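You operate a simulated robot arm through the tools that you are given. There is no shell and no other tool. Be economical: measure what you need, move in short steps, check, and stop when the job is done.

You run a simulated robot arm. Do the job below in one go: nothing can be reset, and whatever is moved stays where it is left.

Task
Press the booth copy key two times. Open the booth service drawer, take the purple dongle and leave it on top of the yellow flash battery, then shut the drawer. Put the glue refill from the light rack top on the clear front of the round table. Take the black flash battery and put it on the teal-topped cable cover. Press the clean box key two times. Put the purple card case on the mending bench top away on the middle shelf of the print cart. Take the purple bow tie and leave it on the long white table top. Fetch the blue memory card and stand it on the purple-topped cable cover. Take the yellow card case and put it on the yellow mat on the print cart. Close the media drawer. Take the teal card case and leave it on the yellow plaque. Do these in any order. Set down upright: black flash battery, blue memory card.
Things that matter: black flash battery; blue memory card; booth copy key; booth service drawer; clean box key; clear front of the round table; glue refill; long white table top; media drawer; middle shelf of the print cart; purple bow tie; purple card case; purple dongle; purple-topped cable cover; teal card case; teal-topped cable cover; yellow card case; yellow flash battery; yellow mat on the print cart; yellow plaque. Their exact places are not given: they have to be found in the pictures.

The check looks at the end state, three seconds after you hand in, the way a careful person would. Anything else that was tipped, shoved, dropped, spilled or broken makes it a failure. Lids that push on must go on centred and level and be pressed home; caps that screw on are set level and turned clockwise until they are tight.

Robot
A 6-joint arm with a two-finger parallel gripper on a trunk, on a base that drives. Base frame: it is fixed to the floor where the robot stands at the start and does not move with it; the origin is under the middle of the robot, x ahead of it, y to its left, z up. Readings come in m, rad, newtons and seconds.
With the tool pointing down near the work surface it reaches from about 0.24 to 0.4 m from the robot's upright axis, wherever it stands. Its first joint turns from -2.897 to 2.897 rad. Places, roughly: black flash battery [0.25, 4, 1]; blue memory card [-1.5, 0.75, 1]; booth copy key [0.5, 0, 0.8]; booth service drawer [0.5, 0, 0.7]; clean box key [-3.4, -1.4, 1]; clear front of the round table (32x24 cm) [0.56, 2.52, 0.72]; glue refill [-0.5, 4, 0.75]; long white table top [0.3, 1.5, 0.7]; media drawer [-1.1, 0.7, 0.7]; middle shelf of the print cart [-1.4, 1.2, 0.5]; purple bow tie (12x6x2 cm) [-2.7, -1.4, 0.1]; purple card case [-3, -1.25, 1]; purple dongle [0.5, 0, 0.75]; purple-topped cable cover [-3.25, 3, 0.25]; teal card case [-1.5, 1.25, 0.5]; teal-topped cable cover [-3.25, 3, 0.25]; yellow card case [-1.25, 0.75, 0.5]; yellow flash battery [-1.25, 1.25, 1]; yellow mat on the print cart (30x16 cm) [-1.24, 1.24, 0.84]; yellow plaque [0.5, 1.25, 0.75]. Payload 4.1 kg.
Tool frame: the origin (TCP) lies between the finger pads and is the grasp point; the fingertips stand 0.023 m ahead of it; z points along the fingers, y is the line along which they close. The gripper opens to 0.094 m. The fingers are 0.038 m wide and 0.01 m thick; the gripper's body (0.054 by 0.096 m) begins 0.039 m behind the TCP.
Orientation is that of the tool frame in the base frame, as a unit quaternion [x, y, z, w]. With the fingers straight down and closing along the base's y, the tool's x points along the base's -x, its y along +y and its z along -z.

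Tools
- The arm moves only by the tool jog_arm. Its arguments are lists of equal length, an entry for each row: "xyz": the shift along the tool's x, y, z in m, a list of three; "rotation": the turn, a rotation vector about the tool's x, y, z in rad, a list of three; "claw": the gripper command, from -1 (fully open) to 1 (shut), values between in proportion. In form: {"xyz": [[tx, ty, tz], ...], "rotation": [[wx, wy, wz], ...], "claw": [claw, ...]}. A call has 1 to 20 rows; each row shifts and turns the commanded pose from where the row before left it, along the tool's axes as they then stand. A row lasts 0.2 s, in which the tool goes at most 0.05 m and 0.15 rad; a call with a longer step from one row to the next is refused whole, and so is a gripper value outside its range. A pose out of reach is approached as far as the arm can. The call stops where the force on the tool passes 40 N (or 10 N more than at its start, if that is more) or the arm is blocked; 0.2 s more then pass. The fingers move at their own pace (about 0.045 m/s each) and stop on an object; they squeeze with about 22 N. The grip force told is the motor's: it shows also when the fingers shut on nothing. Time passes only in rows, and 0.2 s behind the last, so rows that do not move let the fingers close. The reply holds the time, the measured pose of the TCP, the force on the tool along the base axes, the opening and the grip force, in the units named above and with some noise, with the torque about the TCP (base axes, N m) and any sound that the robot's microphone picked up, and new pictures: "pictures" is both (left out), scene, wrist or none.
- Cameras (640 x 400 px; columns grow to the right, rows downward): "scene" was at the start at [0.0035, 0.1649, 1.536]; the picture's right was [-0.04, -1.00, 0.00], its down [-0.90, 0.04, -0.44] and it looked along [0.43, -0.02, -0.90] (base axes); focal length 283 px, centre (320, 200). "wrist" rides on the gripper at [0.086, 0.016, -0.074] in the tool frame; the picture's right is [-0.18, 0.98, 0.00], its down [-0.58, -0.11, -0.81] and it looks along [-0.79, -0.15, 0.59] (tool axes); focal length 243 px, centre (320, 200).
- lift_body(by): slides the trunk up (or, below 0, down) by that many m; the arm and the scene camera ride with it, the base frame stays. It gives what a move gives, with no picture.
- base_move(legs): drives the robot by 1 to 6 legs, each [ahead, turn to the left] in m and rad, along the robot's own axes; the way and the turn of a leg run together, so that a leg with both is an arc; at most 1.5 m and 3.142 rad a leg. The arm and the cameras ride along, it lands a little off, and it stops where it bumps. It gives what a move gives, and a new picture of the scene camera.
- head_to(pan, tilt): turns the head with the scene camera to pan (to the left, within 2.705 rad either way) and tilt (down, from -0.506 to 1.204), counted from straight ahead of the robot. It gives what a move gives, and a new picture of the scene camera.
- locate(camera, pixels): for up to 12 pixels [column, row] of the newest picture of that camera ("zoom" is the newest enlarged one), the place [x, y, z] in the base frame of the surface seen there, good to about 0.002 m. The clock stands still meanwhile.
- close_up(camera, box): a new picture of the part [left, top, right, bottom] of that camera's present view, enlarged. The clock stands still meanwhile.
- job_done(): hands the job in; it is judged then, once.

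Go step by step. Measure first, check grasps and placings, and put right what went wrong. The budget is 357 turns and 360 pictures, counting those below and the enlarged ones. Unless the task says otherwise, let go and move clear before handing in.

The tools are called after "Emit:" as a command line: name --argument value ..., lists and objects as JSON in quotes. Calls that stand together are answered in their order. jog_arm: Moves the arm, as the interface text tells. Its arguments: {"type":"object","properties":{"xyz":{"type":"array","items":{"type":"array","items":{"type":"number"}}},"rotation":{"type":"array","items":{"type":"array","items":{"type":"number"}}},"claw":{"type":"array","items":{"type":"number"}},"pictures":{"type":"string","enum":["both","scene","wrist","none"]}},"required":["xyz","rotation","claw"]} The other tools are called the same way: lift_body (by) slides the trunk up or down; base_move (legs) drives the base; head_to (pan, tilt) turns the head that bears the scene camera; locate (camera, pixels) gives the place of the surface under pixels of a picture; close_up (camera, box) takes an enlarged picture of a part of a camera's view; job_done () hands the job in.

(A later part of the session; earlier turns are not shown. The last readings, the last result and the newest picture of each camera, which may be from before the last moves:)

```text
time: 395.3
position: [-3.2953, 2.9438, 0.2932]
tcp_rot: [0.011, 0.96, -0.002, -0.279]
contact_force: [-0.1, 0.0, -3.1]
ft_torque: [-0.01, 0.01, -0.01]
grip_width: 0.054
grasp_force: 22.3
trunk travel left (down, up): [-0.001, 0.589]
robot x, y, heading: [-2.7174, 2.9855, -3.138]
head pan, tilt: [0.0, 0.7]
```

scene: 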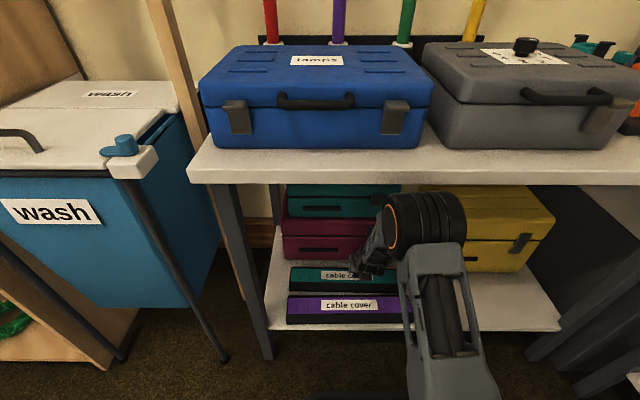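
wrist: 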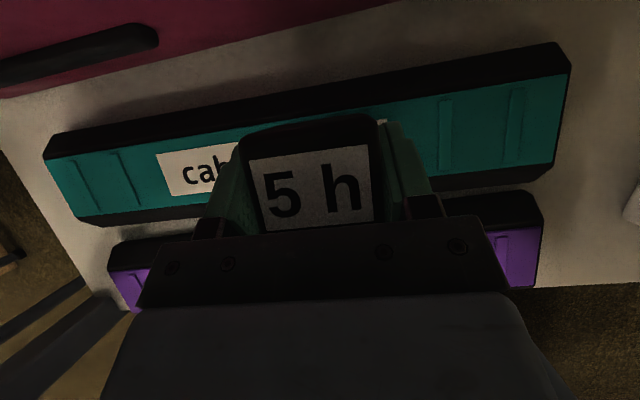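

No contact yet (still carrying the 3 N weight). I'll back the base 2 cm and extend the arm 2 cm, which lets it reach a little lower.

Emit:
base_move --legs '[[-0.02, 0]]'

Emit:
jog_arm --xyz '[[0.0086, 0, 0.0062], [0.0075, 0, 0.0072], [0, 0, 0]]' --rotation '[[0, 0.004, 0], [0, 0.004, 0], [0, 0, 0]]' --claw '[1, 1, 1]' --pictures "none"

```text
time: 396.1
position: [-3.2757, 2.9432, 0.2931]
tcp_rot: [0.012, 0.96, -0.002, -0.279]
contact_force: [1.0, -0.4, -2.6]
ft_torque: [0.02, 0.01, -0.01]
grip_width: 0.0538
grasp_force: 21.8
trunk travel left (down, up): [-0.001, 0.589]
robot x, y, heading: [-2.6952, 2.9863, -3.136]
head pan, tilt: [0.0, 0.7]
```

scene: 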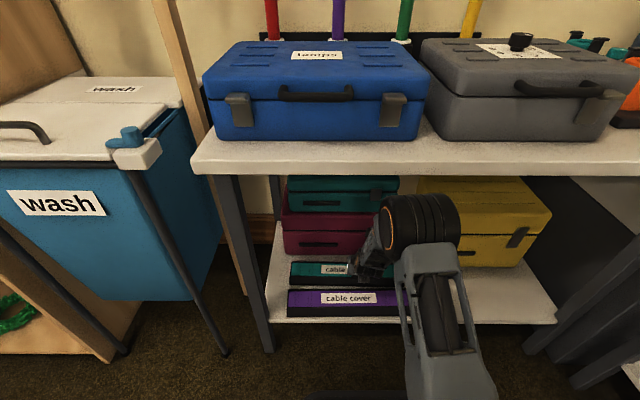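

```text
time: 396.9
position: [-3.2953, 2.9422, 0.2897]
tcp_rot: [0.011, 0.959, -0.003, -0.284]
contact_force: [0.1, -0.6, -3.1]
ft_torque: [0.01, -0.01, -0.05]
grip_width: 0.054
grasp_force: 22.0
trunk travel left (down, up): [-0.001, 0.589]
robot x, y, heading: [-2.6959, 2.9796, -3.132]
head pan, tilt: [0.0, 0.7]
```

Emit:
jog_arm --xyz '[[-0.0008, 0, 0.0013], [-0.0008, 0, 0.0013], [0, 0, 0]]' --rotation '[[0, 0, 0], [0, 0, 0], [0, 0, 0]]' --claw '[1, 1, 1]' --pictures "none"

Emit:
close_up --camera "scene" --box '[270, 230, 430, 330]'

```text
time: 397.7
position: [-3.2971, 2.9439, 0.2877]
tcp_rot: [0.012, 0.959, -0.003, -0.284]
contact_force: [4.4, 0.3, 6.5]
ft_torque: [0.25, -0.39, -0.14]
grip_width: 0.0535
grasp_force: 22.0
trunk travel left (down, up): [-0.001, 0.589]
robot x, y, heading: [-2.6962, 2.9808, -3.141]
head pan, tilt: [0.0, 0.7]
```

```text
4.00 times, centred on (350, 280) of scene
```

zoom: 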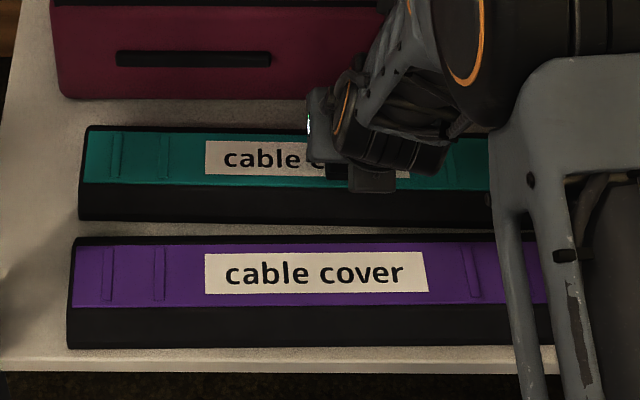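

Contact (force turned positive). I'll release, raise the trunk, back out and check.

Emit:
jog_arm --xyz '[[0, 0, 0], [0, 0, 0], [0, 0, 0]]' --rotation '[[0, 0, 0], [0, 0, 0], [0, 0, 0]]' --claw '[-0.5, -0.5, -0.5]' --pictures "wrist"

Emit:
lift_body --by 0.1

Emit:
base_move --legs '[[-0.3, 0]]'

Emit:
close_up --camera "scene" --box '[280, 180, 440, 280]'

```text
time: 398.5
position: [-3.2971, 2.9432, 0.2878]
tcp_rot: [0.012, 0.959, -0.002, -0.284]
contact_force: [-0.1, 0.0, 1.0]
ft_torque: [0.0, -0.02, 0.01]
grip_width: 0.0706
grasp_force: 0.2
trunk travel left (down, up): [-0.001, 0.589]
robot x, y, heading: [-2.6967, 2.9823, -3.135]
head pan, tilt: [0.0, 0.7]
```

wrist: 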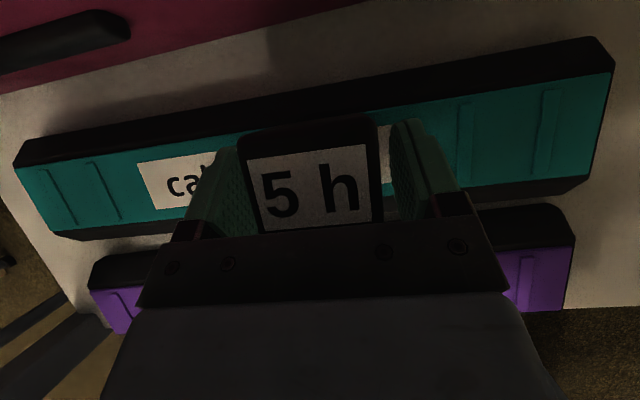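

```text
time: 399.8
position: [-3.2595, 2.9468, 0.3415]
tcp_rot: [0.01, 0.97, 0.002, -0.241]
contact_force: [-0.4, -0.5, -0.1]
ft_torque: [0.01, 0.01, 0.0]
grip_width: 0.0703
grasp_force: 0.1
trunk travel left (down, up): [-0.101, 0.489]
robot x, y, heading: [-2.6911, 2.9807, -3.125]
head pan, tilt: [0.0, 0.7]
```

```text
time: 401.9
position: [-2.998, 2.9444, 0.3862]
tcp_rot: [0.01, 0.959, -0.003, -0.283]
contact_force: [-1.0, 0.3, 1.0]
ft_torque: [-0.03, 0.02, 0.03]
grip_width: 0.0704
grasp_force: 0.0
trunk travel left (down, up): [-0.101, 0.489]
robot x, y, heading: [-2.3973, 2.9814, -3.135]
head pan, tilt: [0.0, 0.7]
```

scene: 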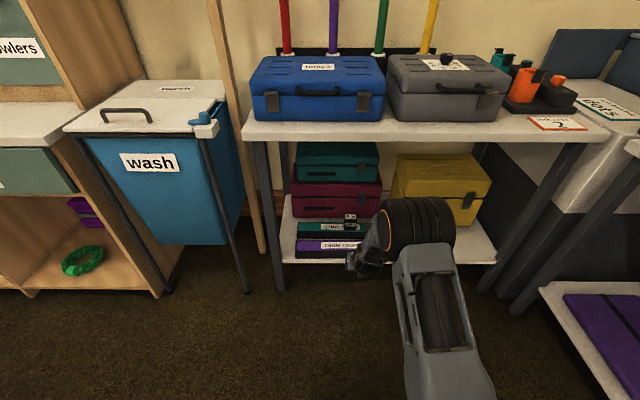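

```text
4.00 times, centred on (360, 230) of scene
```

zoom: 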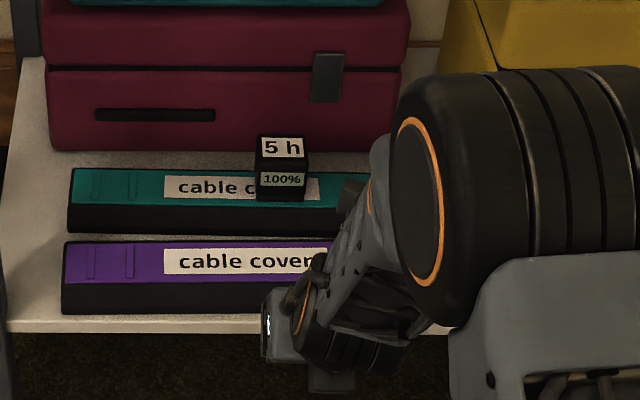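

The battery stands upright on the teal cover. The arm flexed briefly while rising (elbow near the table edge), so I'll verify positions.

Emit:
locate --camera "zoom" --pixels '[[282, 148], [260, 150], [303, 150], [282, 182], [282, 195], [200, 260], [120, 260], [120, 185], [220, 185]]'

Emit:
locate --camera "scene" --pixels '[[300, 135], [450, 136], [319, 67], [260, 130]]'

```text
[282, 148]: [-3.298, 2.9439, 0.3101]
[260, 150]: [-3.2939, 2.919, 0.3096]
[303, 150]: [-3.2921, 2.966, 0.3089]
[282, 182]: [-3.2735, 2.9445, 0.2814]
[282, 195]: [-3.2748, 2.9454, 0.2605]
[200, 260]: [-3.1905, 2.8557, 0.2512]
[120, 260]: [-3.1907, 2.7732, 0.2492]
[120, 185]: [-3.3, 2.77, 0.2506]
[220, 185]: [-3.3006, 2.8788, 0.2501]
```

```text
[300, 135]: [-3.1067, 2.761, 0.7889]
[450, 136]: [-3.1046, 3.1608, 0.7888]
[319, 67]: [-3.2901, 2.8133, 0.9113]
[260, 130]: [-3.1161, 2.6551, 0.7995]
```

All good: battery upright, table and covers unmoved. Next the blue memory card. I'll raise the trunk, back off, turn toward -y and look down the aisle behind the cart.

Emit:
base_move --legs '[[-0.3, 0]]'

Emit:
lift_body --by 0.4

Emit:
base_move --legs '[[0, 1.571]]'

Emit:
head_to --pan 0.0 --tilt 0.45

```text
time: 403.9
position: [-2.6981, 2.9464, 0.3862]
tcp_rot: [0.009, 0.959, -0.004, -0.284]
contact_force: [-0.1, -0.2, 0.2]
ft_torque: [0.02, 0.05, 0.0]
grip_width: 0.0704
grasp_force: 0.0
trunk travel left (down, up): [-0.101, 0.489]
robot x, y, heading: [-2.0956, 2.9851, -3.134]
head pan, tilt: [0.0, 0.7]
```

scene: 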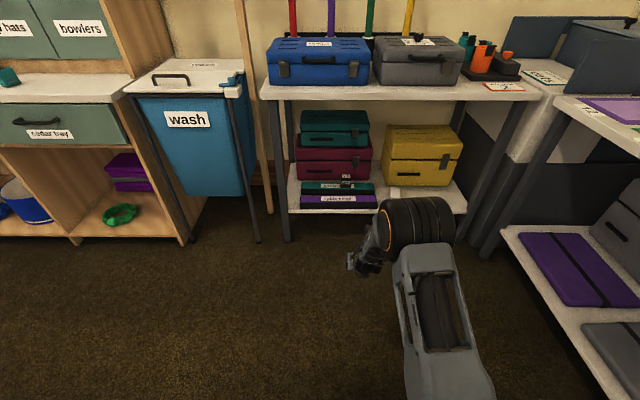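

```text
time: 407.7
position: [-2.6973, 2.9451, 0.7878]
tcp_rot: [0.01, 0.959, -0.002, -0.283]
contact_force: [0.0, 0.6, -0.9]
ft_torque: [-0.03, 0.02, -0.01]
grip_width: 0.0706
grasp_force: 0.1
trunk travel left (down, up): [-0.501, 0.089]
robot x, y, heading: [-2.0996, 2.9853, -3.135]
head pan, tilt: [0.0, 0.7]
```

```text
time: 412.0
position: [-2.0498, 2.3868, 0.7873]
tcp_rot: [-0.676, 0.681, -0.203, -0.197]
contact_force: [0.0, -1.0, 1.3]
ft_torque: [-0.03, 0.03, -0.05]
grip_width: 0.0704
grasp_force: 0.0
trunk travel left (down, up): [-0.501, 0.089]
robot x, y, heading: [-2.099, 2.9884, -1.543]
head pan, tilt: [0.0, 0.7]
```

scene: 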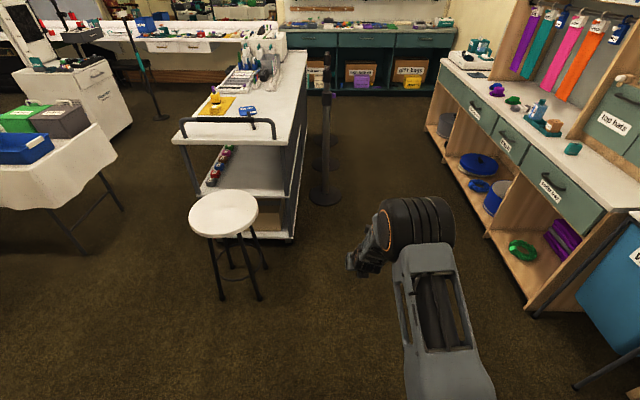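

```text
time: 412.8
position: [-2.05, 2.387, 0.7866]
tcp_rot: [-0.676, 0.68, -0.204, -0.196]
contact_force: [0.1, 0.5, 0.1]
ft_torque: [0.03, 0.0, -0.01]
grip_width: 0.0707
grasp_force: 0.1
trunk travel left (down, up): [-0.501, 0.089]
robot x, y, heading: [-2.0975, 2.9866, -1.549]
head pan, tilt: [0.0, 0.45]
```

scene: 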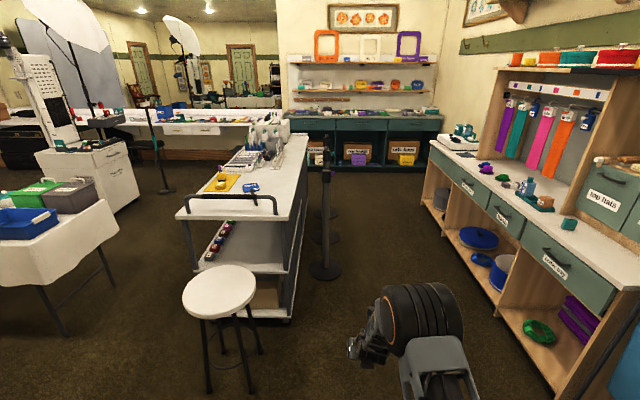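

Stanchion posts stand behind the cart (325,180–275). I'll measure them and the cart's back edge.

Emit:
locate --camera "scene" --pixels '[[325, 270], [330, 235], [325, 175], [302, 160], [275, 215], [290, 310], [445, 190], [560, 390], [520, 300], [330, 210]]'

Emit:
close_up --camera "scene" --box '[180, 110, 360, 320]'

```text
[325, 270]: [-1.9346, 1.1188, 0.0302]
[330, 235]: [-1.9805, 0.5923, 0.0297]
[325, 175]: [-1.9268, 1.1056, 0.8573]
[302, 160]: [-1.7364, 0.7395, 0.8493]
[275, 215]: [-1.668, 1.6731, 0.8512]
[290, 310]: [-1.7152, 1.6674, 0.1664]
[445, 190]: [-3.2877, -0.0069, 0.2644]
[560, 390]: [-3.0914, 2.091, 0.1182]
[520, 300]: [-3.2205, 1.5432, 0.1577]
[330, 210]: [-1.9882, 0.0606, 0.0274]
```

```text
1.90 times, centred on (270, 215) of scene
```

zoom: 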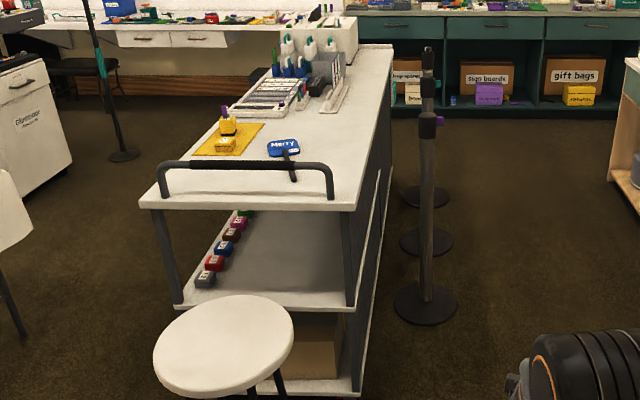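

Posts at x≈-1.95 and a closed back panel mean the card must be taken from the cart's front. I'll do the south-west corner first: drive down the aisle at x≈-2.45 and look.

Emit:
base_move --legs '[[0, -0.134], [1.3, 0], [1.3, 0], [0.3, 0]]'

Emit:
head_to --pan -0.2 --tilt 0.45

```text
time: 427.7
position: [-2.4687, -0.506, 0.787]
tcp_rot: [-0.627, 0.726, -0.19, -0.21]
contact_force: [0.0, -0.9, 0.8]
ft_torque: [0.02, 0.02, -0.02]
grip_width: 0.0705
grasp_force: 0.0
trunk travel left (down, up): [-0.501, 0.089]
robot x, y, heading: [-2.4333, 0.0948, -1.688]
head pan, tilt: [0.0, 0.45]
```

scene: 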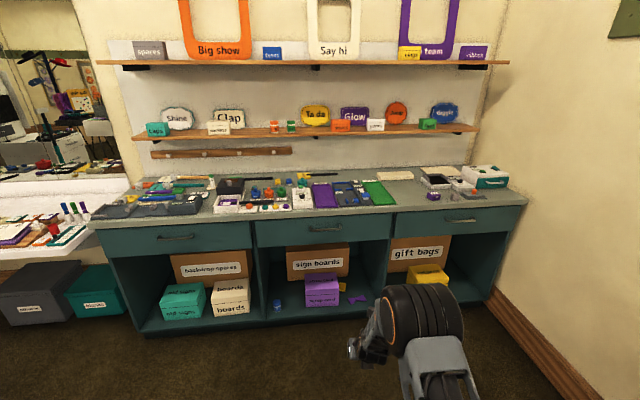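

```text
time: 428.4
position: [-2.4678, -0.5052, 0.7883]
tcp_rot: [-0.627, 0.726, -0.19, -0.211]
contact_force: [0.2, -0.9, -0.1]
ft_torque: [-0.02, 0.0, -0.02]
grip_width: 0.0703
grasp_force: 0.0
trunk travel left (down, up): [-0.501, 0.089]
robot x, y, heading: [-2.4382, 0.0935, -1.69]
head pan, tilt: [-0.201, 0.45]
```

scene: 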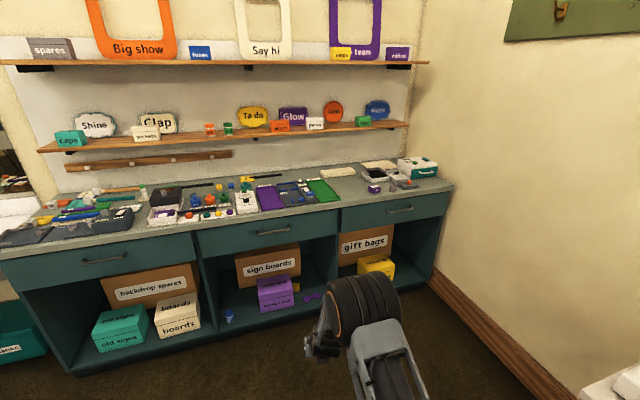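

The bench is ahead: a purple item on the bottom shelf (313,296), the card case likely (374,188), and a box at the right end. I'll enlarge both.

Emit:
close_up --camera "scene" --box '[310, 140, 460, 230]'

Emit:
close_up --camera "scene" --box '[220, 235, 420, 345]'

Emit:
locate --camera "scene" --pixels '[[374, 188], [405, 165], [425, 175], [375, 178], [313, 296], [310, 300], [318, 292], [210, 318], [330, 205], [280, 320], [450, 185], [408, 185]]'

```text
4.27 times, centred on (385, 185) of scene
```

zoom: 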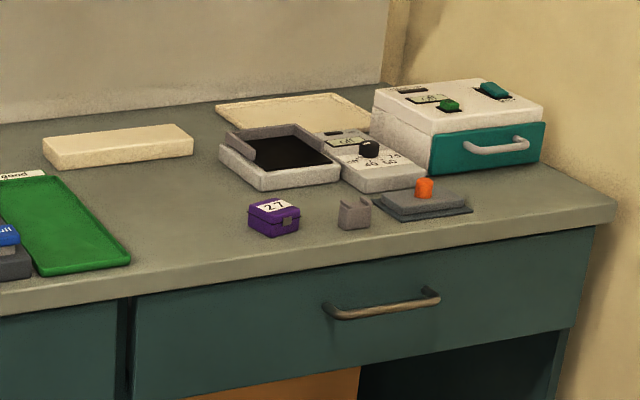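

```text
3.20 times, centred on (320, 290) of scene
```

zoom: 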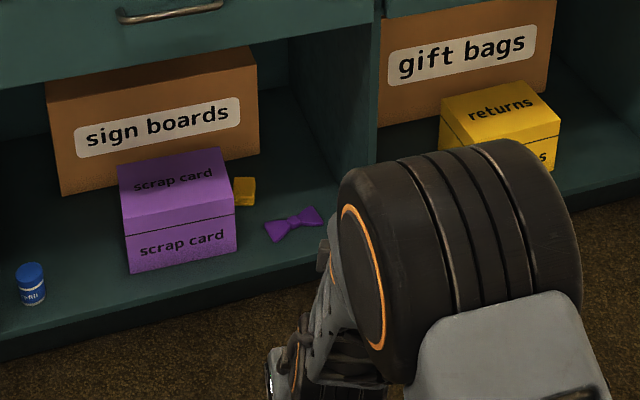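

```text
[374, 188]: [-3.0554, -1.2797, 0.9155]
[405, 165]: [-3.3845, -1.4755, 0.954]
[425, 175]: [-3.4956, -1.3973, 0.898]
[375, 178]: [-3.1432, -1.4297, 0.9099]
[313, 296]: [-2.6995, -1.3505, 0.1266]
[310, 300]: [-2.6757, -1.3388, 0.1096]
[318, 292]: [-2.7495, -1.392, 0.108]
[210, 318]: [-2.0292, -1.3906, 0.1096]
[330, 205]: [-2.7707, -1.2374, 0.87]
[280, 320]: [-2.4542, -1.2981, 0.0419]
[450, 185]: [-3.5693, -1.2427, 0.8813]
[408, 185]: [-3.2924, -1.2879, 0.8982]
```

Purple card case "27" is at (-3.055, -1.28) on the bench; the bow tie lies on the bottom shelf at about (-2.71, -1.36, 0.11). First I'll retract the arm to a vertical tool, then approach the bench's right end for the clean box.

Emit:
jog_arm --xyz '[[-0.032, 0, -0.018], [-0.033, 0, -0.015], [-0.034, 0, -0.012], [-0.035, 0, -0.008], [-0.036, 0, -0.004], [-0.036, 0, 0], [0, 0, 0]]' --rotation '[[0, -0.095, 0], [0, -0.095, 0], [0, -0.095, 0], [0, -0.095, 0], [0, -0.095, 0], [0, -0.095, 0], [0, 0, 0]]' --claw '[1, 1, 1, 1, 1, 1, 1]' --pictures "none"

Emit:
lift_body --by 0.08

Emit:
base_move --legs '[[0, -0.6], [0.82, 0], [0, 0.72]]'

Emit:
head_to --pan -0.2 --tilt 0.7

```text
time: 430.1
position: [-2.4458, -0.3209, 0.7689]
tcp_rot: [-0.652, 0.757, -0.024, -0.031]
contact_force: [0.1, 1.3, -0.1]
ft_torque: [0.0, 0.02, 0.01]
grip_width: 0.0001
grasp_force: 21.6
out of reach, approached as far as the arm can: row 3, 4
trunk travel left (down, up): [-0.501, 0.089]
robot x, y, heading: [-2.4294, 0.0953, -1.691]
head pan, tilt: [-0.201, 0.45]
```

```text
time: 431.2
position: [-2.4449, -0.3216, 0.8477]
tcp_rot: [-0.652, 0.757, -0.024, -0.031]
contact_force: [-0.1, -0.7, 0.1]
ft_torque: [-0.01, 0.04, -0.03]
grip_width: 0.0
grasp_force: 22.0
trunk travel left (down, up): [-0.581, 0.009]
robot x, y, heading: [-2.4349, 0.0924, -1.69]
head pan, tilt: [-0.201, 0.45]
```

```text
time: 439.1
position: [-2.9343, -0.9333, 0.8485]
tcp_rot: [-0.696, 0.717, -0.026, -0.029]
contact_force: [0.6, -0.9, 0.4]
ft_torque: [0.01, -0.02, 0.02]
grip_width: 0.0
grasp_force: 21.7
trunk travel left (down, up): [-0.581, 0.009]
robot x, y, heading: [-2.9723, -0.5214, -1.574]
head pan, tilt: [-0.201, 0.45]
```

scene: 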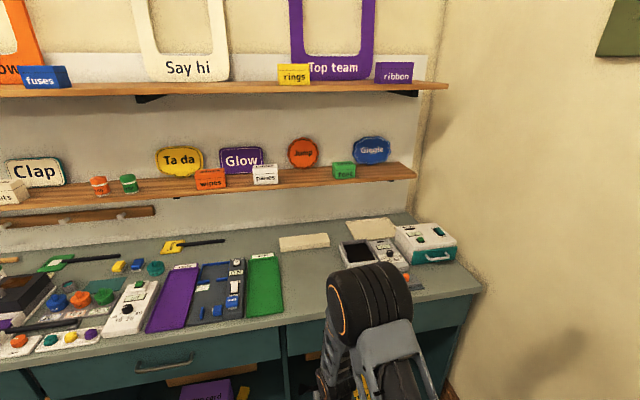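

```text
time: 439.9
position: [-2.9331, -0.933, 0.8494]
tcp_rot: [-0.695, 0.718, -0.026, -0.03]
contact_force: [-0.5, 0.4, 0.1]
ft_torque: [0.0, -0.02, -0.01]
grip_width: 0.0
grasp_force: 21.7
trunk travel left (down, up): [-0.581, 0.009]
robot x, y, heading: [-2.9712, -0.5205, -1.576]
head pan, tilt: [-0.201, 0.7]
```

scene: 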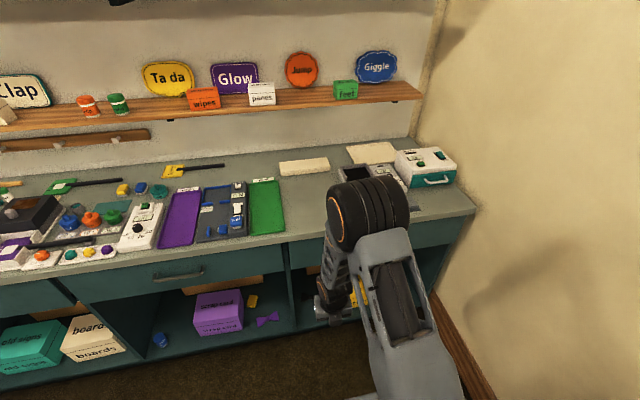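

Emit:
close_up --camera "scene" --box '[330, 130, 480, 230]'

Emit:
locate --camera "zoom" --pixels '[[380, 120], [380, 95], [455, 115], [350, 100], [300, 130], [440, 200], [530, 140], [330, 190]]'

```text
4.00 times, centred on (405, 180) of scene
```

zoom: 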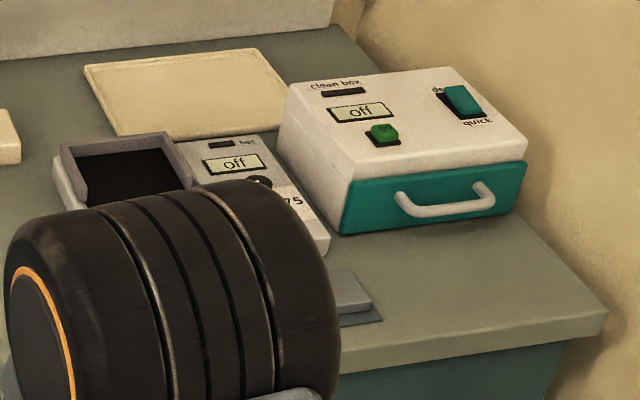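

```text
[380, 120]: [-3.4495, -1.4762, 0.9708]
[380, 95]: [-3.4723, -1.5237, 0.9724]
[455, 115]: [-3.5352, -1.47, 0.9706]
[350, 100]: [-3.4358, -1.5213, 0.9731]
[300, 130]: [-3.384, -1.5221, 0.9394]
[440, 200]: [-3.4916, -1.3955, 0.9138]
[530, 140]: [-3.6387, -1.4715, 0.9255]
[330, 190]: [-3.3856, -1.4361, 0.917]
```

The clean box's green key is at zoom (383,132). I'll measure it precisely.

Emit:
locate --camera "zoom" --pixels '[[383, 128], [375, 130], [392, 127], [383, 139], [370, 135], [398, 140], [465, 100]]'

```text
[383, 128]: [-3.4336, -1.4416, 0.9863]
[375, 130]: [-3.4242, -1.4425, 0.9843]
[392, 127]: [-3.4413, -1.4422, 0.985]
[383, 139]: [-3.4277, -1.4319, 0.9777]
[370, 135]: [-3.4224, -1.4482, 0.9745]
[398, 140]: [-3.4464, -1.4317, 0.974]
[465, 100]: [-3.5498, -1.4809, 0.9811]
```

The key is at (-3.434, -1.441), top 0.986. I'll raise the arm, then manoeuvre the base to about (-3.33, -0.93) facing the bench.

Emit:
jog_arm --xyz '[[0, 0, -0.047], [0, 0, -0.047], [0, 0, -0.047], [0, 0, -0.047], [0, 0, -0.047], [0, 0, 0]]' --rotation '[[0, 0, 0], [0, 0, 0], [0, 0, 0], [0, 0, 0], [0, 0, 0], [0, 0, 0]]' --claw '[1, 1, 1, 1, 1, 1]' --pictures "none"

Emit:
base_move --legs '[[-0.3, 0], [0, -0.465], [0.75, 0], [0, 0.465]]'

Emit:
head_to --pan -0.1 --tilt 0.9

```text
time: 441.3
position: [-2.9318, -0.9147, 1.0842]
tcp_rot: [-0.695, 0.718, -0.025, -0.03]
contact_force: [-0.4, -0.2, -0.4]
ft_torque: [-0.02, 0.02, 0.02]
grip_width: 0.0
grasp_force: 21.9
trunk travel left (down, up): [-0.581, 0.009]
robot x, y, heading: [-2.9714, -0.5229, -1.571]
head pan, tilt: [-0.201, 0.7]
```

```text
time: 442.8
position: [-2.8938, -0.8016, 1.082]
tcp_rot: [0.716, -0.697, 0.023, 0.033]
contact_force: [-0.8, -0.7, 0.3]
ft_torque: [0.07, -0.05, -0.01]
grip_width: 0.0
grasp_force: 21.7
trunk travel left (down, up): [-0.581, 0.009]
robot x, y, heading: [-2.9369, -0.4102, -1.463]
head pan, tilt: [-0.201, 0.7]
stopped in leg 1: the robot was blocked; the commanded pose is now the measured one
```

scene: 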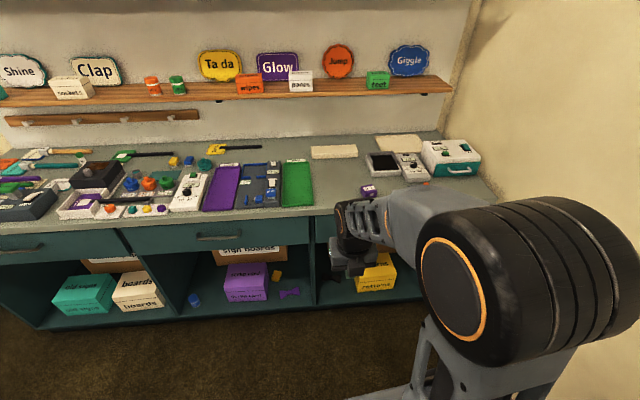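

```text
time: 443.6
position: [-2.8926, -0.8014, 1.0846]
tcp_rot: [0.715, -0.698, 0.023, 0.033]
contact_force: [0.0, -1.0, -0.4]
ft_torque: [-0.06, 0.01, 0.0]
grip_width: 0.0
grasp_force: 22.0
trunk travel left (down, up): [-0.581, 0.009]
robot x, y, heading: [-2.9377, -0.4085, -1.464]
head pan, tilt: [-0.099, 0.901]
```

scene: 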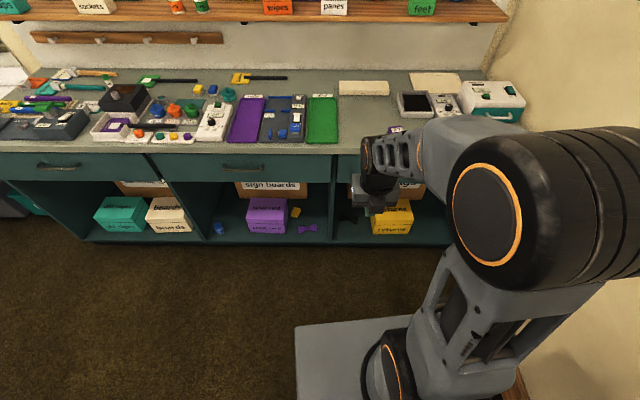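

Reversing was blocked, probably by the hat counter's end. I'll look behind on that side.

Emit:
head_to --pan -2.3 --tilt 0.8

Emit:
locate --camera "scene" --pixels '[[300, 250], [350, 300], [250, 220], [450, 200], [200, 200], [400, 350], [320, 150], [150, 250]]'

```text
time: 445.6
position: [-2.8921, -0.8009, 1.084]
tcp_rot: [0.715, -0.698, 0.024, 0.033]
contact_force: [-0.2, -0.4, -0.6]
ft_torque: [0.02, -0.02, 0.0]
grip_width: 0.0
grasp_force: 22.3
trunk travel left (down, up): [-0.581, 0.009]
robot x, y, heading: [-2.9418, -0.4081, -1.46]
head pan, tilt: [-2.3, 0.799]
```

scene: 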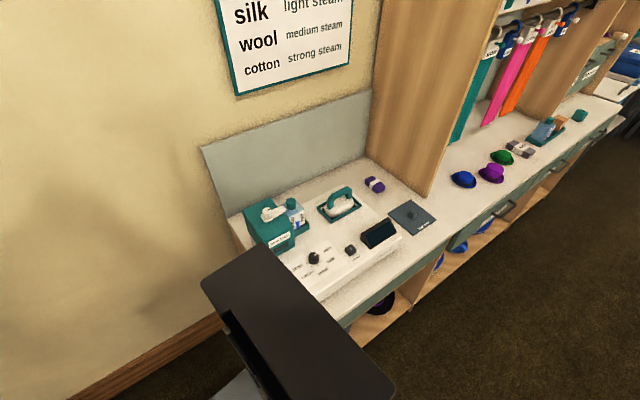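

```text
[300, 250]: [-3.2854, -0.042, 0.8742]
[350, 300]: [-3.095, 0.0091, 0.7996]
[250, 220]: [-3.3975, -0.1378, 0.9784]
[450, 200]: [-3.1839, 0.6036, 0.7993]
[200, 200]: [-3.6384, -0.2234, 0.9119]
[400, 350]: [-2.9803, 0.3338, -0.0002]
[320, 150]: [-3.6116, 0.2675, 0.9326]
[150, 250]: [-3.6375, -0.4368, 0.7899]
```

The counter's end (y≈-0.2) is close behind; nothing there was moved. I'll come in on a diagonal: slightly forward, turn right, drive 0.5, straighten up.

Emit:
base_move --legs '[[0.06, 0], [0, -0.72], [0.5, 0], [0, 0.61], [0.07, 0]]'

Emit:
head_to --pan -0.2 --tilt 0.9

```text
time: 453.3
position: [-3.2218, -1.3436, 1.0827]
tcp_rot: [-0.672, 0.74, -0.02, -0.033]
contact_force: [-0.3, 0.0, -0.3]
ft_torque: [0.01, 0.01, 0.03]
grip_width: 0.0
grasp_force: 22.4
trunk travel left (down, up): [-0.581, 0.009]
robot x, y, heading: [-3.2252, -0.9467, -1.584]
head pan, tilt: [-2.3, 0.799]
```

scene: 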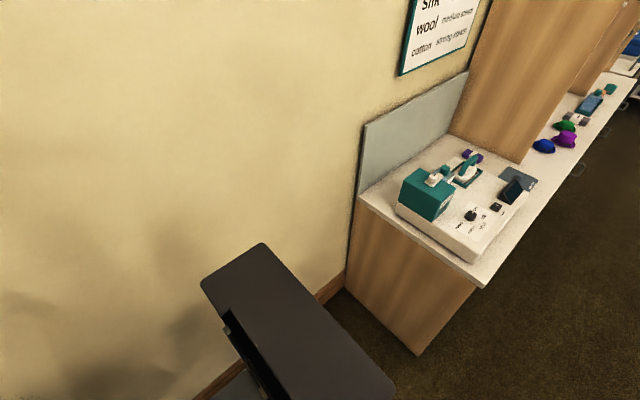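

```text
time: 455.3
position: [-3.2237, -1.3437, 1.0838]
tcp_rot: [-0.671, 0.74, -0.022, -0.035]
contact_force: [0.5, 0.3, -0.8]
ft_torque: [0.01, 0.02, -0.01]
grip_width: 0.0
grasp_force: 21.9
trunk travel left (down, up): [-0.581, 0.009]
robot x, y, heading: [-3.2213, -0.9474, -1.583]
head pan, tilt: [-0.201, 0.901]
```

scene: 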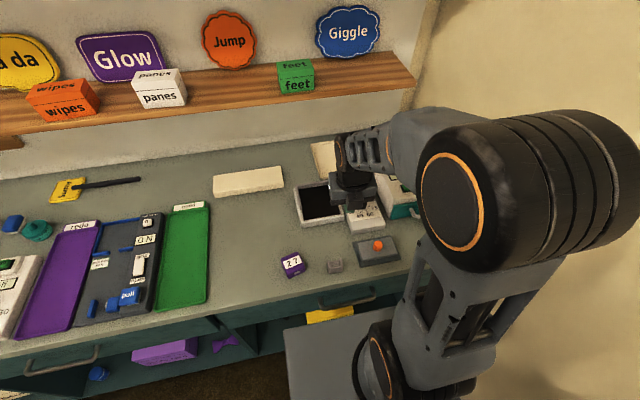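

The key is to my right-front. I'll turn the base right 0.4 rad so it's straight ahead, then measure again.

Emit:
base_move --legs '[[0, -0.4]]'

Emit:
jog_arm --xyz '[[0, 0, 0]]' --rotation '[[0, 0, 0]]' --claw '[1]' --pictures "wrist"

```text
time: 457.0
position: [-3.3716, -1.3137, 1.0836]
tcp_rot: [-0.517, 0.855, -0.016, -0.038]
contact_force: [-0.1, -0.3, -0.2]
ft_torque: [-0.03, 0.0, -0.02]
grip_width: 0.0
grasp_force: 21.6
trunk travel left (down, up): [-0.581, 0.009]
robot x, y, heading: [-3.2205, -0.9428, -1.968]
head pan, tilt: [-0.201, 0.901]
stopped in leg 1: the robot was blocked; the commanded pose is now the measured one
```

scene: 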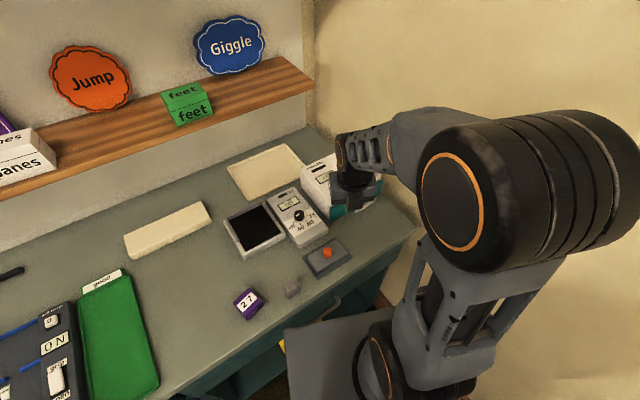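

```text
time: 457.4
position: [-3.3717, -1.3119, 1.0851]
tcp_rot: [-0.518, 0.854, -0.015, -0.038]
contact_force: [-0.1, -0.3, 0.2]
ft_torque: [-0.02, 0.01, -0.01]
grip_width: 0.0
grasp_force: 21.9
trunk travel left (down, up): [-0.581, 0.009]
robot x, y, heading: [-3.2239, -0.9414, -1.963]
head pan, tilt: [-0.201, 0.901]
```

wrist: 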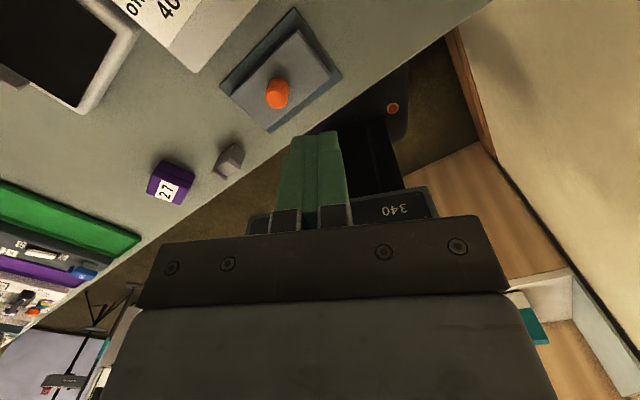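

The base is now facing the key (0.54 m ahead). I'll extend the closed gripper 0.14 to above the key.

Emit:
jog_arm --xyz '[[0.035, -0.001, 0.003], [0.035, -0.001, 0.003], [0.035, -0.001, 0.003], [0.035, -0.001, 0.003], [0, 0, 0]]' --rotation '[[0, 0, 0], [0, 0, 0], [0, 0, 0], [0, 0, 0], [0, 0, 0]]' --claw '[1, 1, 1, 1, 1]'

```text
time: 458.6
position: [-3.4279, -1.4405, 1.0819]
tcp_rot: [-0.514, 0.857, -0.01, -0.042]
contact_force: [-0.1, 0.1, 0.3]
ft_torque: [0.0, -0.02, 0.01]
grip_width: 0.0
grasp_force: 22.3
out of reach, approached as far as the arm can: row 3, 4
trunk travel left (down, up): [-0.581, 0.009]
robot x, y, heading: [-3.2209, -0.9413, -1.968]
head pan, tilt: [-0.201, 0.901]
```

scene: 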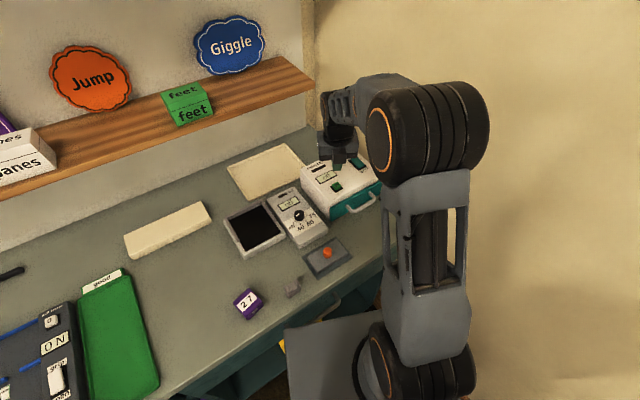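
wrist: 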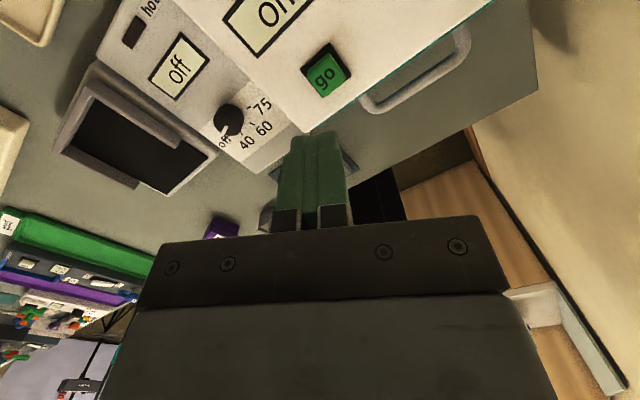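

The green "go" key is at wrist (326,74). I'll measure it exactly from here.

Emit:
locate --camera "wrist" --pixels '[[326, 74], [313, 68], [338, 66], [322, 90], [345, 82], [331, 52], [300, 60], [360, 100]]'

```text
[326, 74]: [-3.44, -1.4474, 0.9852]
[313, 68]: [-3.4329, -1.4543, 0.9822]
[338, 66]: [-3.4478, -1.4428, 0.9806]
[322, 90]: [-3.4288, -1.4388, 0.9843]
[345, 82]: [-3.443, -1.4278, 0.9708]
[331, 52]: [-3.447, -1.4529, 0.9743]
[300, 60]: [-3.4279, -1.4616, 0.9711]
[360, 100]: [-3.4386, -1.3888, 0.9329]
```

The key centre is (-3.438, -1.444, 0.985). I'll shift 5 mm and descend, then press in small steps.

Emit:
jog_arm --xyz '[[0, 0.005, 0.03], [0, 0, 0.03], [0, 0, 0.006], [0, 0, 0]]' --rotation '[[0, 0, 0], [0, 0, 0], [0, 0, 0], [0, 0, 0]]' --claw '[1, 1, 1, 1]' --pictures "wrist"

```text
time: 459.6
position: [-3.431, -1.4442, 1.0154]
tcp_rot: [-0.514, 0.857, -0.012, -0.041]
contact_force: [0.1, 0.0, 0.0]
ft_torque: [-0.02, -0.02, -0.02]
grip_width: 0.0
grasp_force: 21.9
out of reach, approached as far as the arm can: row 1
trunk travel left (down, up): [-0.581, 0.009]
robot x, y, heading: [-3.2227, -0.9423, -1.966]
head pan, tilt: [-0.201, 0.901]
```

wrist: 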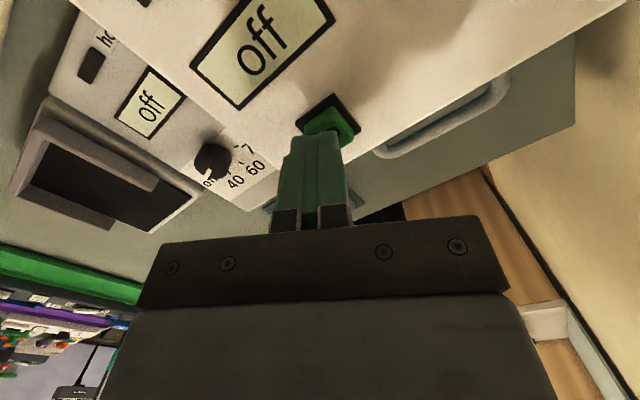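

Emit:
jog_arm --xyz '[[0, 0.004, 0.003], [0, 0, 0.004], [0, 0, 0.003], [0, 0, 0.003], [0, 0, 0.002]]' --rotation '[[0, 0, 0], [0, 0, 0], [0, 0, 0], [0, 0, 0], [0, 0, 0]]' --claw '[1, 1, 1, 1, 1]' --pictures "none"

```text
time: 460.8
position: [-3.434, -1.442, 1.0034]
tcp_rot: [-0.515, 0.856, -0.012, -0.042]
contact_force: [1.8, 2.5, 9.8]
ft_torque: [0.16, -0.08, 0.0]
grip_width: 0.0
grasp_force: 22.2
trunk travel left (down, up): [-0.581, 0.009]
robot x, y, heading: [-3.2208, -0.9428, -1.969]
head pan, tilt: [-0.201, 0.901]
heard: click
```

Click one. Back off 2 cm, then press again.

Emit:
jog_arm --xyz '[[0, 0, -0.01], [0, 0, -0.012], [0, 0, 0]]' --rotation '[[0, 0, 0], [0, 0, 0], [0, 0, 0]]' --claw '[1, 1, 1]' --pictures "wrist"

Emit:
jog_arm --xyz '[[0, 0, 0.01], [0, 0, 0.006], [0, 0, 0.003], [0, 0, 0.003]]' --rotation '[[0, 0, 0], [0, 0, 0], [0, 0, 0], [0, 0, 0]]' --claw '[1, 1, 1, 1]' --pictures "none"

```text
time: 461.6
position: [-3.4326, -1.4424, 1.0241]
tcp_rot: [-0.514, 0.857, -0.012, -0.041]
contact_force: [0.2, 0.5, -0.4]
ft_torque: [0.04, 0.0, 0.01]
grip_width: 0.0003
grasp_force: 22.5
trunk travel left (down, up): [-0.581, 0.009]
robot x, y, heading: [-3.2159, -0.9418, -1.966]
head pan, tilt: [-0.201, 0.901]
```

wrist: 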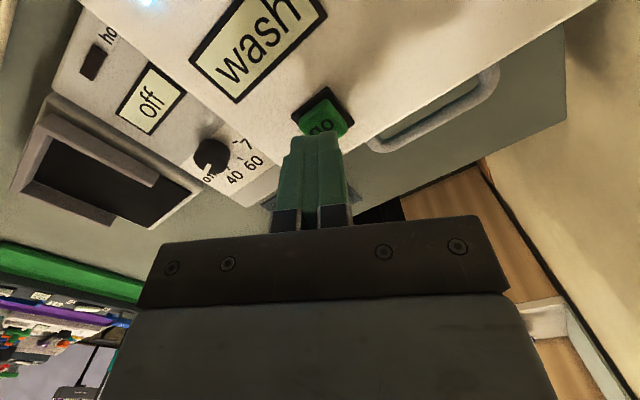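

```text
time: 462.6
position: [-3.4332, -1.4424, 1.0033]
tcp_rot: [-0.514, 0.857, -0.011, -0.042]
contact_force: [3.7, 2.0, 8.2]
ft_torque: [0.11, -0.12, -0.02]
grip_width: 0.0
grasp_force: 22.2
trunk travel left (down, up): [-0.581, 0.009]
robot x, y, heading: [-3.2198, -0.9443, -1.965]
head pan, tilt: [-0.201, 0.901]
heard: click
```

The display changed to "wash" and the second click was heard. Next is purple case "27": I'll raise, reverse 0.2, and turn to face it.

Emit:
jog_arm --xyz '[[0, 0, -0.04], [0, 0, -0.04], [-0.03, 0, 0], [-0.03, 0, 0], [-0.03, 0, 0], [0, 0, 0]]' --rotation '[[0, 0, 0], [0, 0, 0], [0, 0, 0], [0, 0, 0], [0, 0, 0], [0, 0, 0]]' --claw '[1, 1, 1, 1, 1, 1]' --pictures "wrist"

Emit:
base_move --legs '[[-0.2, 0], [0, 0.56]]'

Emit:
head_to --pan 0.0 --tilt 0.9

```text
time: 464.0
position: [-3.3873, -1.3593, 1.0738]
tcp_rot: [-0.518, 0.855, -0.015, -0.038]
contact_force: [0.2, -0.4, 0.2]
ft_torque: [0.02, 0.01, -0.03]
grip_width: 0.0001
grasp_force: 21.9
out of reach, approached as far as the arm can: row 2
trunk travel left (down, up): [-0.581, 0.009]
robot x, y, heading: [-3.2193, -0.9444, -1.964]
head pan, tilt: [-0.201, 0.901]
```

wrist: 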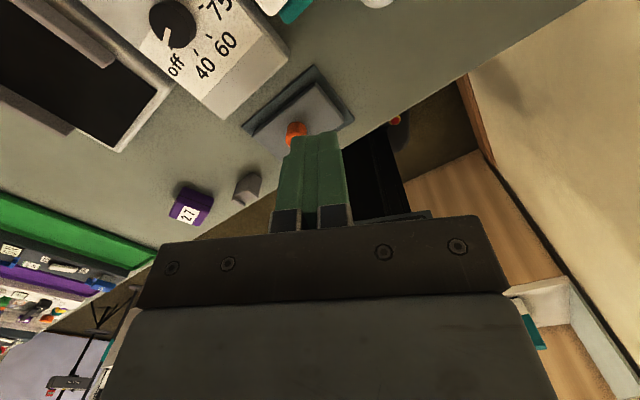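

```text
time: 467.2
position: [-3.0631, -1.198, 1.074]
tcp_rot: [0.734, -0.678, 0.024, 0.032]
contact_force: [1.0, -0.1, 0.4]
ft_torque: [-0.01, 0.03, 0.01]
grip_width: 0.0
grasp_force: 22.4
trunk travel left (down, up): [-0.581, 0.009]
robot x, y, heading: [-3.1398, -0.7598, -1.406]
head pan, tilt: [-0.201, 0.901]
```

scene: 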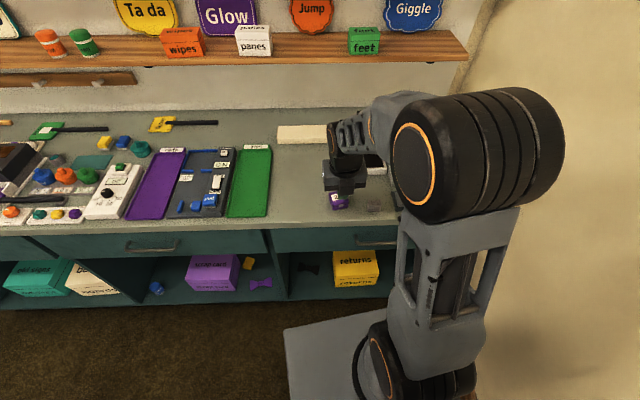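

```text
time: 467.9
position: [-3.0631, -1.1973, 1.0747]
tcp_rot: [0.734, -0.678, 0.025, 0.032]
contact_force: [-1.0, 0.7, 0.5]
ft_torque: [0.0, 0.01, -0.01]
grip_width: 0.0
grasp_force: 21.8
trunk travel left (down, up): [-0.581, 0.009]
robot x, y, heading: [-3.1472, -0.7566, -1.409]
head pan, tilt: [0.0, 0.901]
```

scene: 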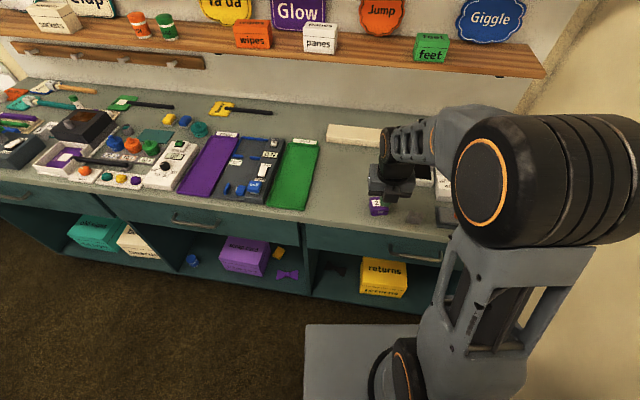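

Emit:
close_up --camera "scene" --box '[340, 175, 460, 250]'

Emit:
locate --camera "scene" --pixels '[[377, 204], [371, 206], [384, 210], [377, 211], [378, 217], [371, 199], [360, 214], [405, 207]]'

Emit:
jog_arm --xyz '[[-0.03, 0, 0], [-0.03, 0, 0], [-0.03, 0, 0], [0, 0, 0]]' --rotation '[[0, 0, 0], [0, 0, 0], [0, 0, 0], [0, 0, 0]]' --claw '[-0.5, -0.5, -0.5, -0.5]' --pictures "wrist"

```text
5.33 times, centred on (400, 212) of scene
```

zoom: 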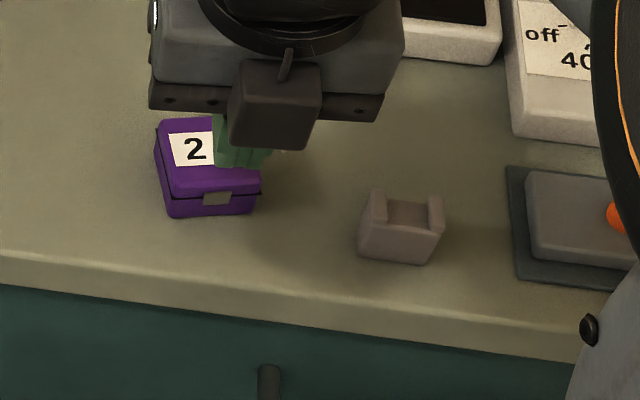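

```text
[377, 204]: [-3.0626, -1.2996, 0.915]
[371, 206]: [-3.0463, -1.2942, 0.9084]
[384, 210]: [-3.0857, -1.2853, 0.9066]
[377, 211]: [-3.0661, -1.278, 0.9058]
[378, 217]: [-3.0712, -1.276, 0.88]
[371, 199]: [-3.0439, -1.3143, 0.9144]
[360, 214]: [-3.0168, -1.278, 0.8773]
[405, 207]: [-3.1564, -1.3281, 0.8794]
```

```text
time: 468.9
position: [-3.0707, -1.1076, 1.067]
tcp_rot: [0.734, -0.678, 0.025, 0.032]
contact_force: [0.4, 0.6, -0.1]
ft_torque: [0.0, 0.0, 0.03]
grip_width: 0.0706
grasp_force: 0.0
trunk travel left (down, up): [-0.581, 0.009]
robot x, y, heading: [-3.1468, -0.7586, -1.406]
head pan, tilt: [0.0, 0.901]
```

wrist: 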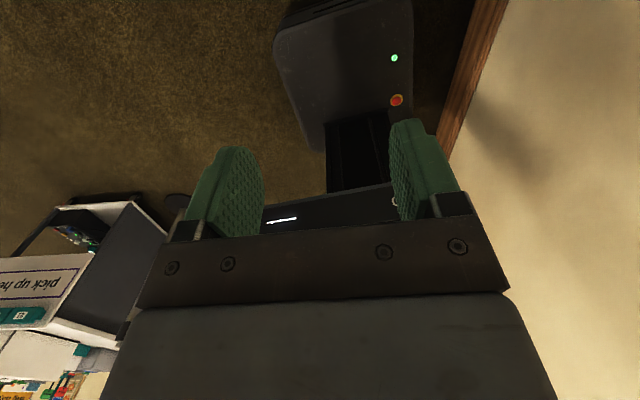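

The case spans x -3.043…-3.088, y -1.277…-1.317, z 0.879–0.915. I'll extend the arm over it, pitching to about 34° for later shelf placement.

Emit:
jog_arm --xyz '[[0.031, 0.002, 0.004], [0.03, 0.002, 0.0065], [0.0296, 0.002, 0.009], [0.0287, 0.002, 0.0116], [0.0276, 0.001, 0.014], [0.0263, 0.001, 0.0164], [0, 0, 0]]' --rotation '[[0, 0.086, 0], [0, 0.086, 0], [0, 0.086, 0], [0, 0.086, 0], [0, 0.086, 0], [0, 0.086, 0], [0, 0, 0]]' --claw '[-0.5, -0.5, -0.5, -0.5, -0.5, -0.5, -0.5]'

```text
time: 470.5
position: [-3.0661, -1.2945, 1.0587]
tcp_rot: [0.702, -0.648, 0.212, 0.206]
contact_force: [0.0, 0.0, -0.1]
ft_torque: [0.0, 0.04, 0.02]
grip_width: 0.0703
grasp_force: 0.1
trunk travel left (down, up): [-0.581, 0.009]
robot x, y, heading: [-3.1457, -0.7571, -1.406]
head pan, tilt: [0.0, 0.901]
```

scene: 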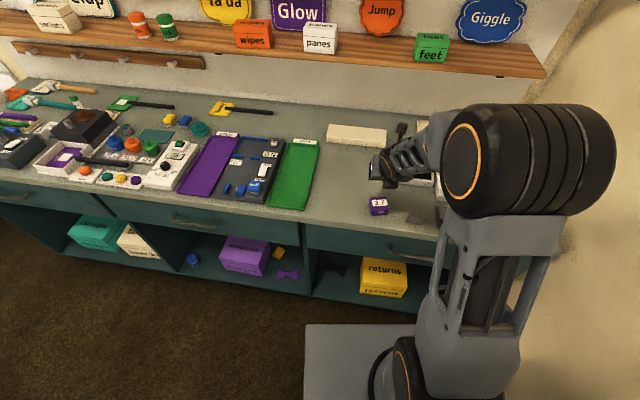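
wrist: 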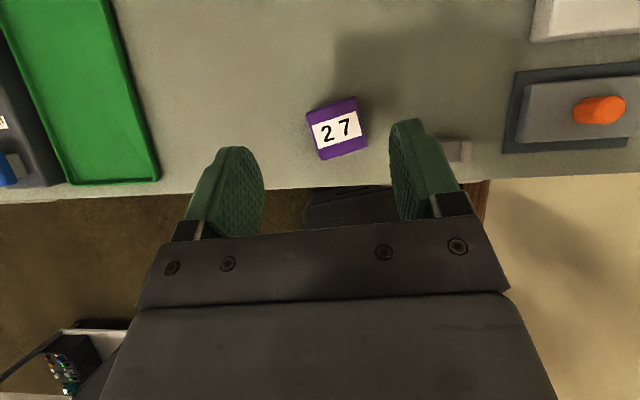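

Emit:
locate --camera "wrist" --pixels '[[337, 128], [309, 112], [356, 100], [320, 152], [364, 142], [340, 155], [455, 150]]'

Emit:
close_up --camera "wrist" --box '[270, 80, 480, 200]'

```text
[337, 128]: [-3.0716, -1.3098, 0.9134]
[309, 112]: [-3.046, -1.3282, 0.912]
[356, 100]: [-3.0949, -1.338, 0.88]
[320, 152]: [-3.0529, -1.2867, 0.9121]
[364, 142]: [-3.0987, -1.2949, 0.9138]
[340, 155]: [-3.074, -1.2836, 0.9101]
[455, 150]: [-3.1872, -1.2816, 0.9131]
```

```text
3.05 times, centred on (375, 140) of wrist
```

zoom: 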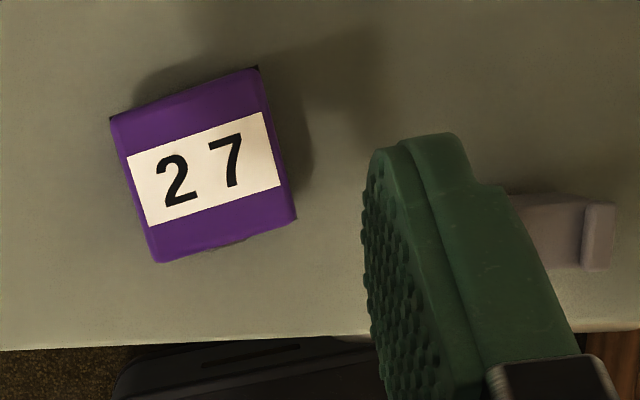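

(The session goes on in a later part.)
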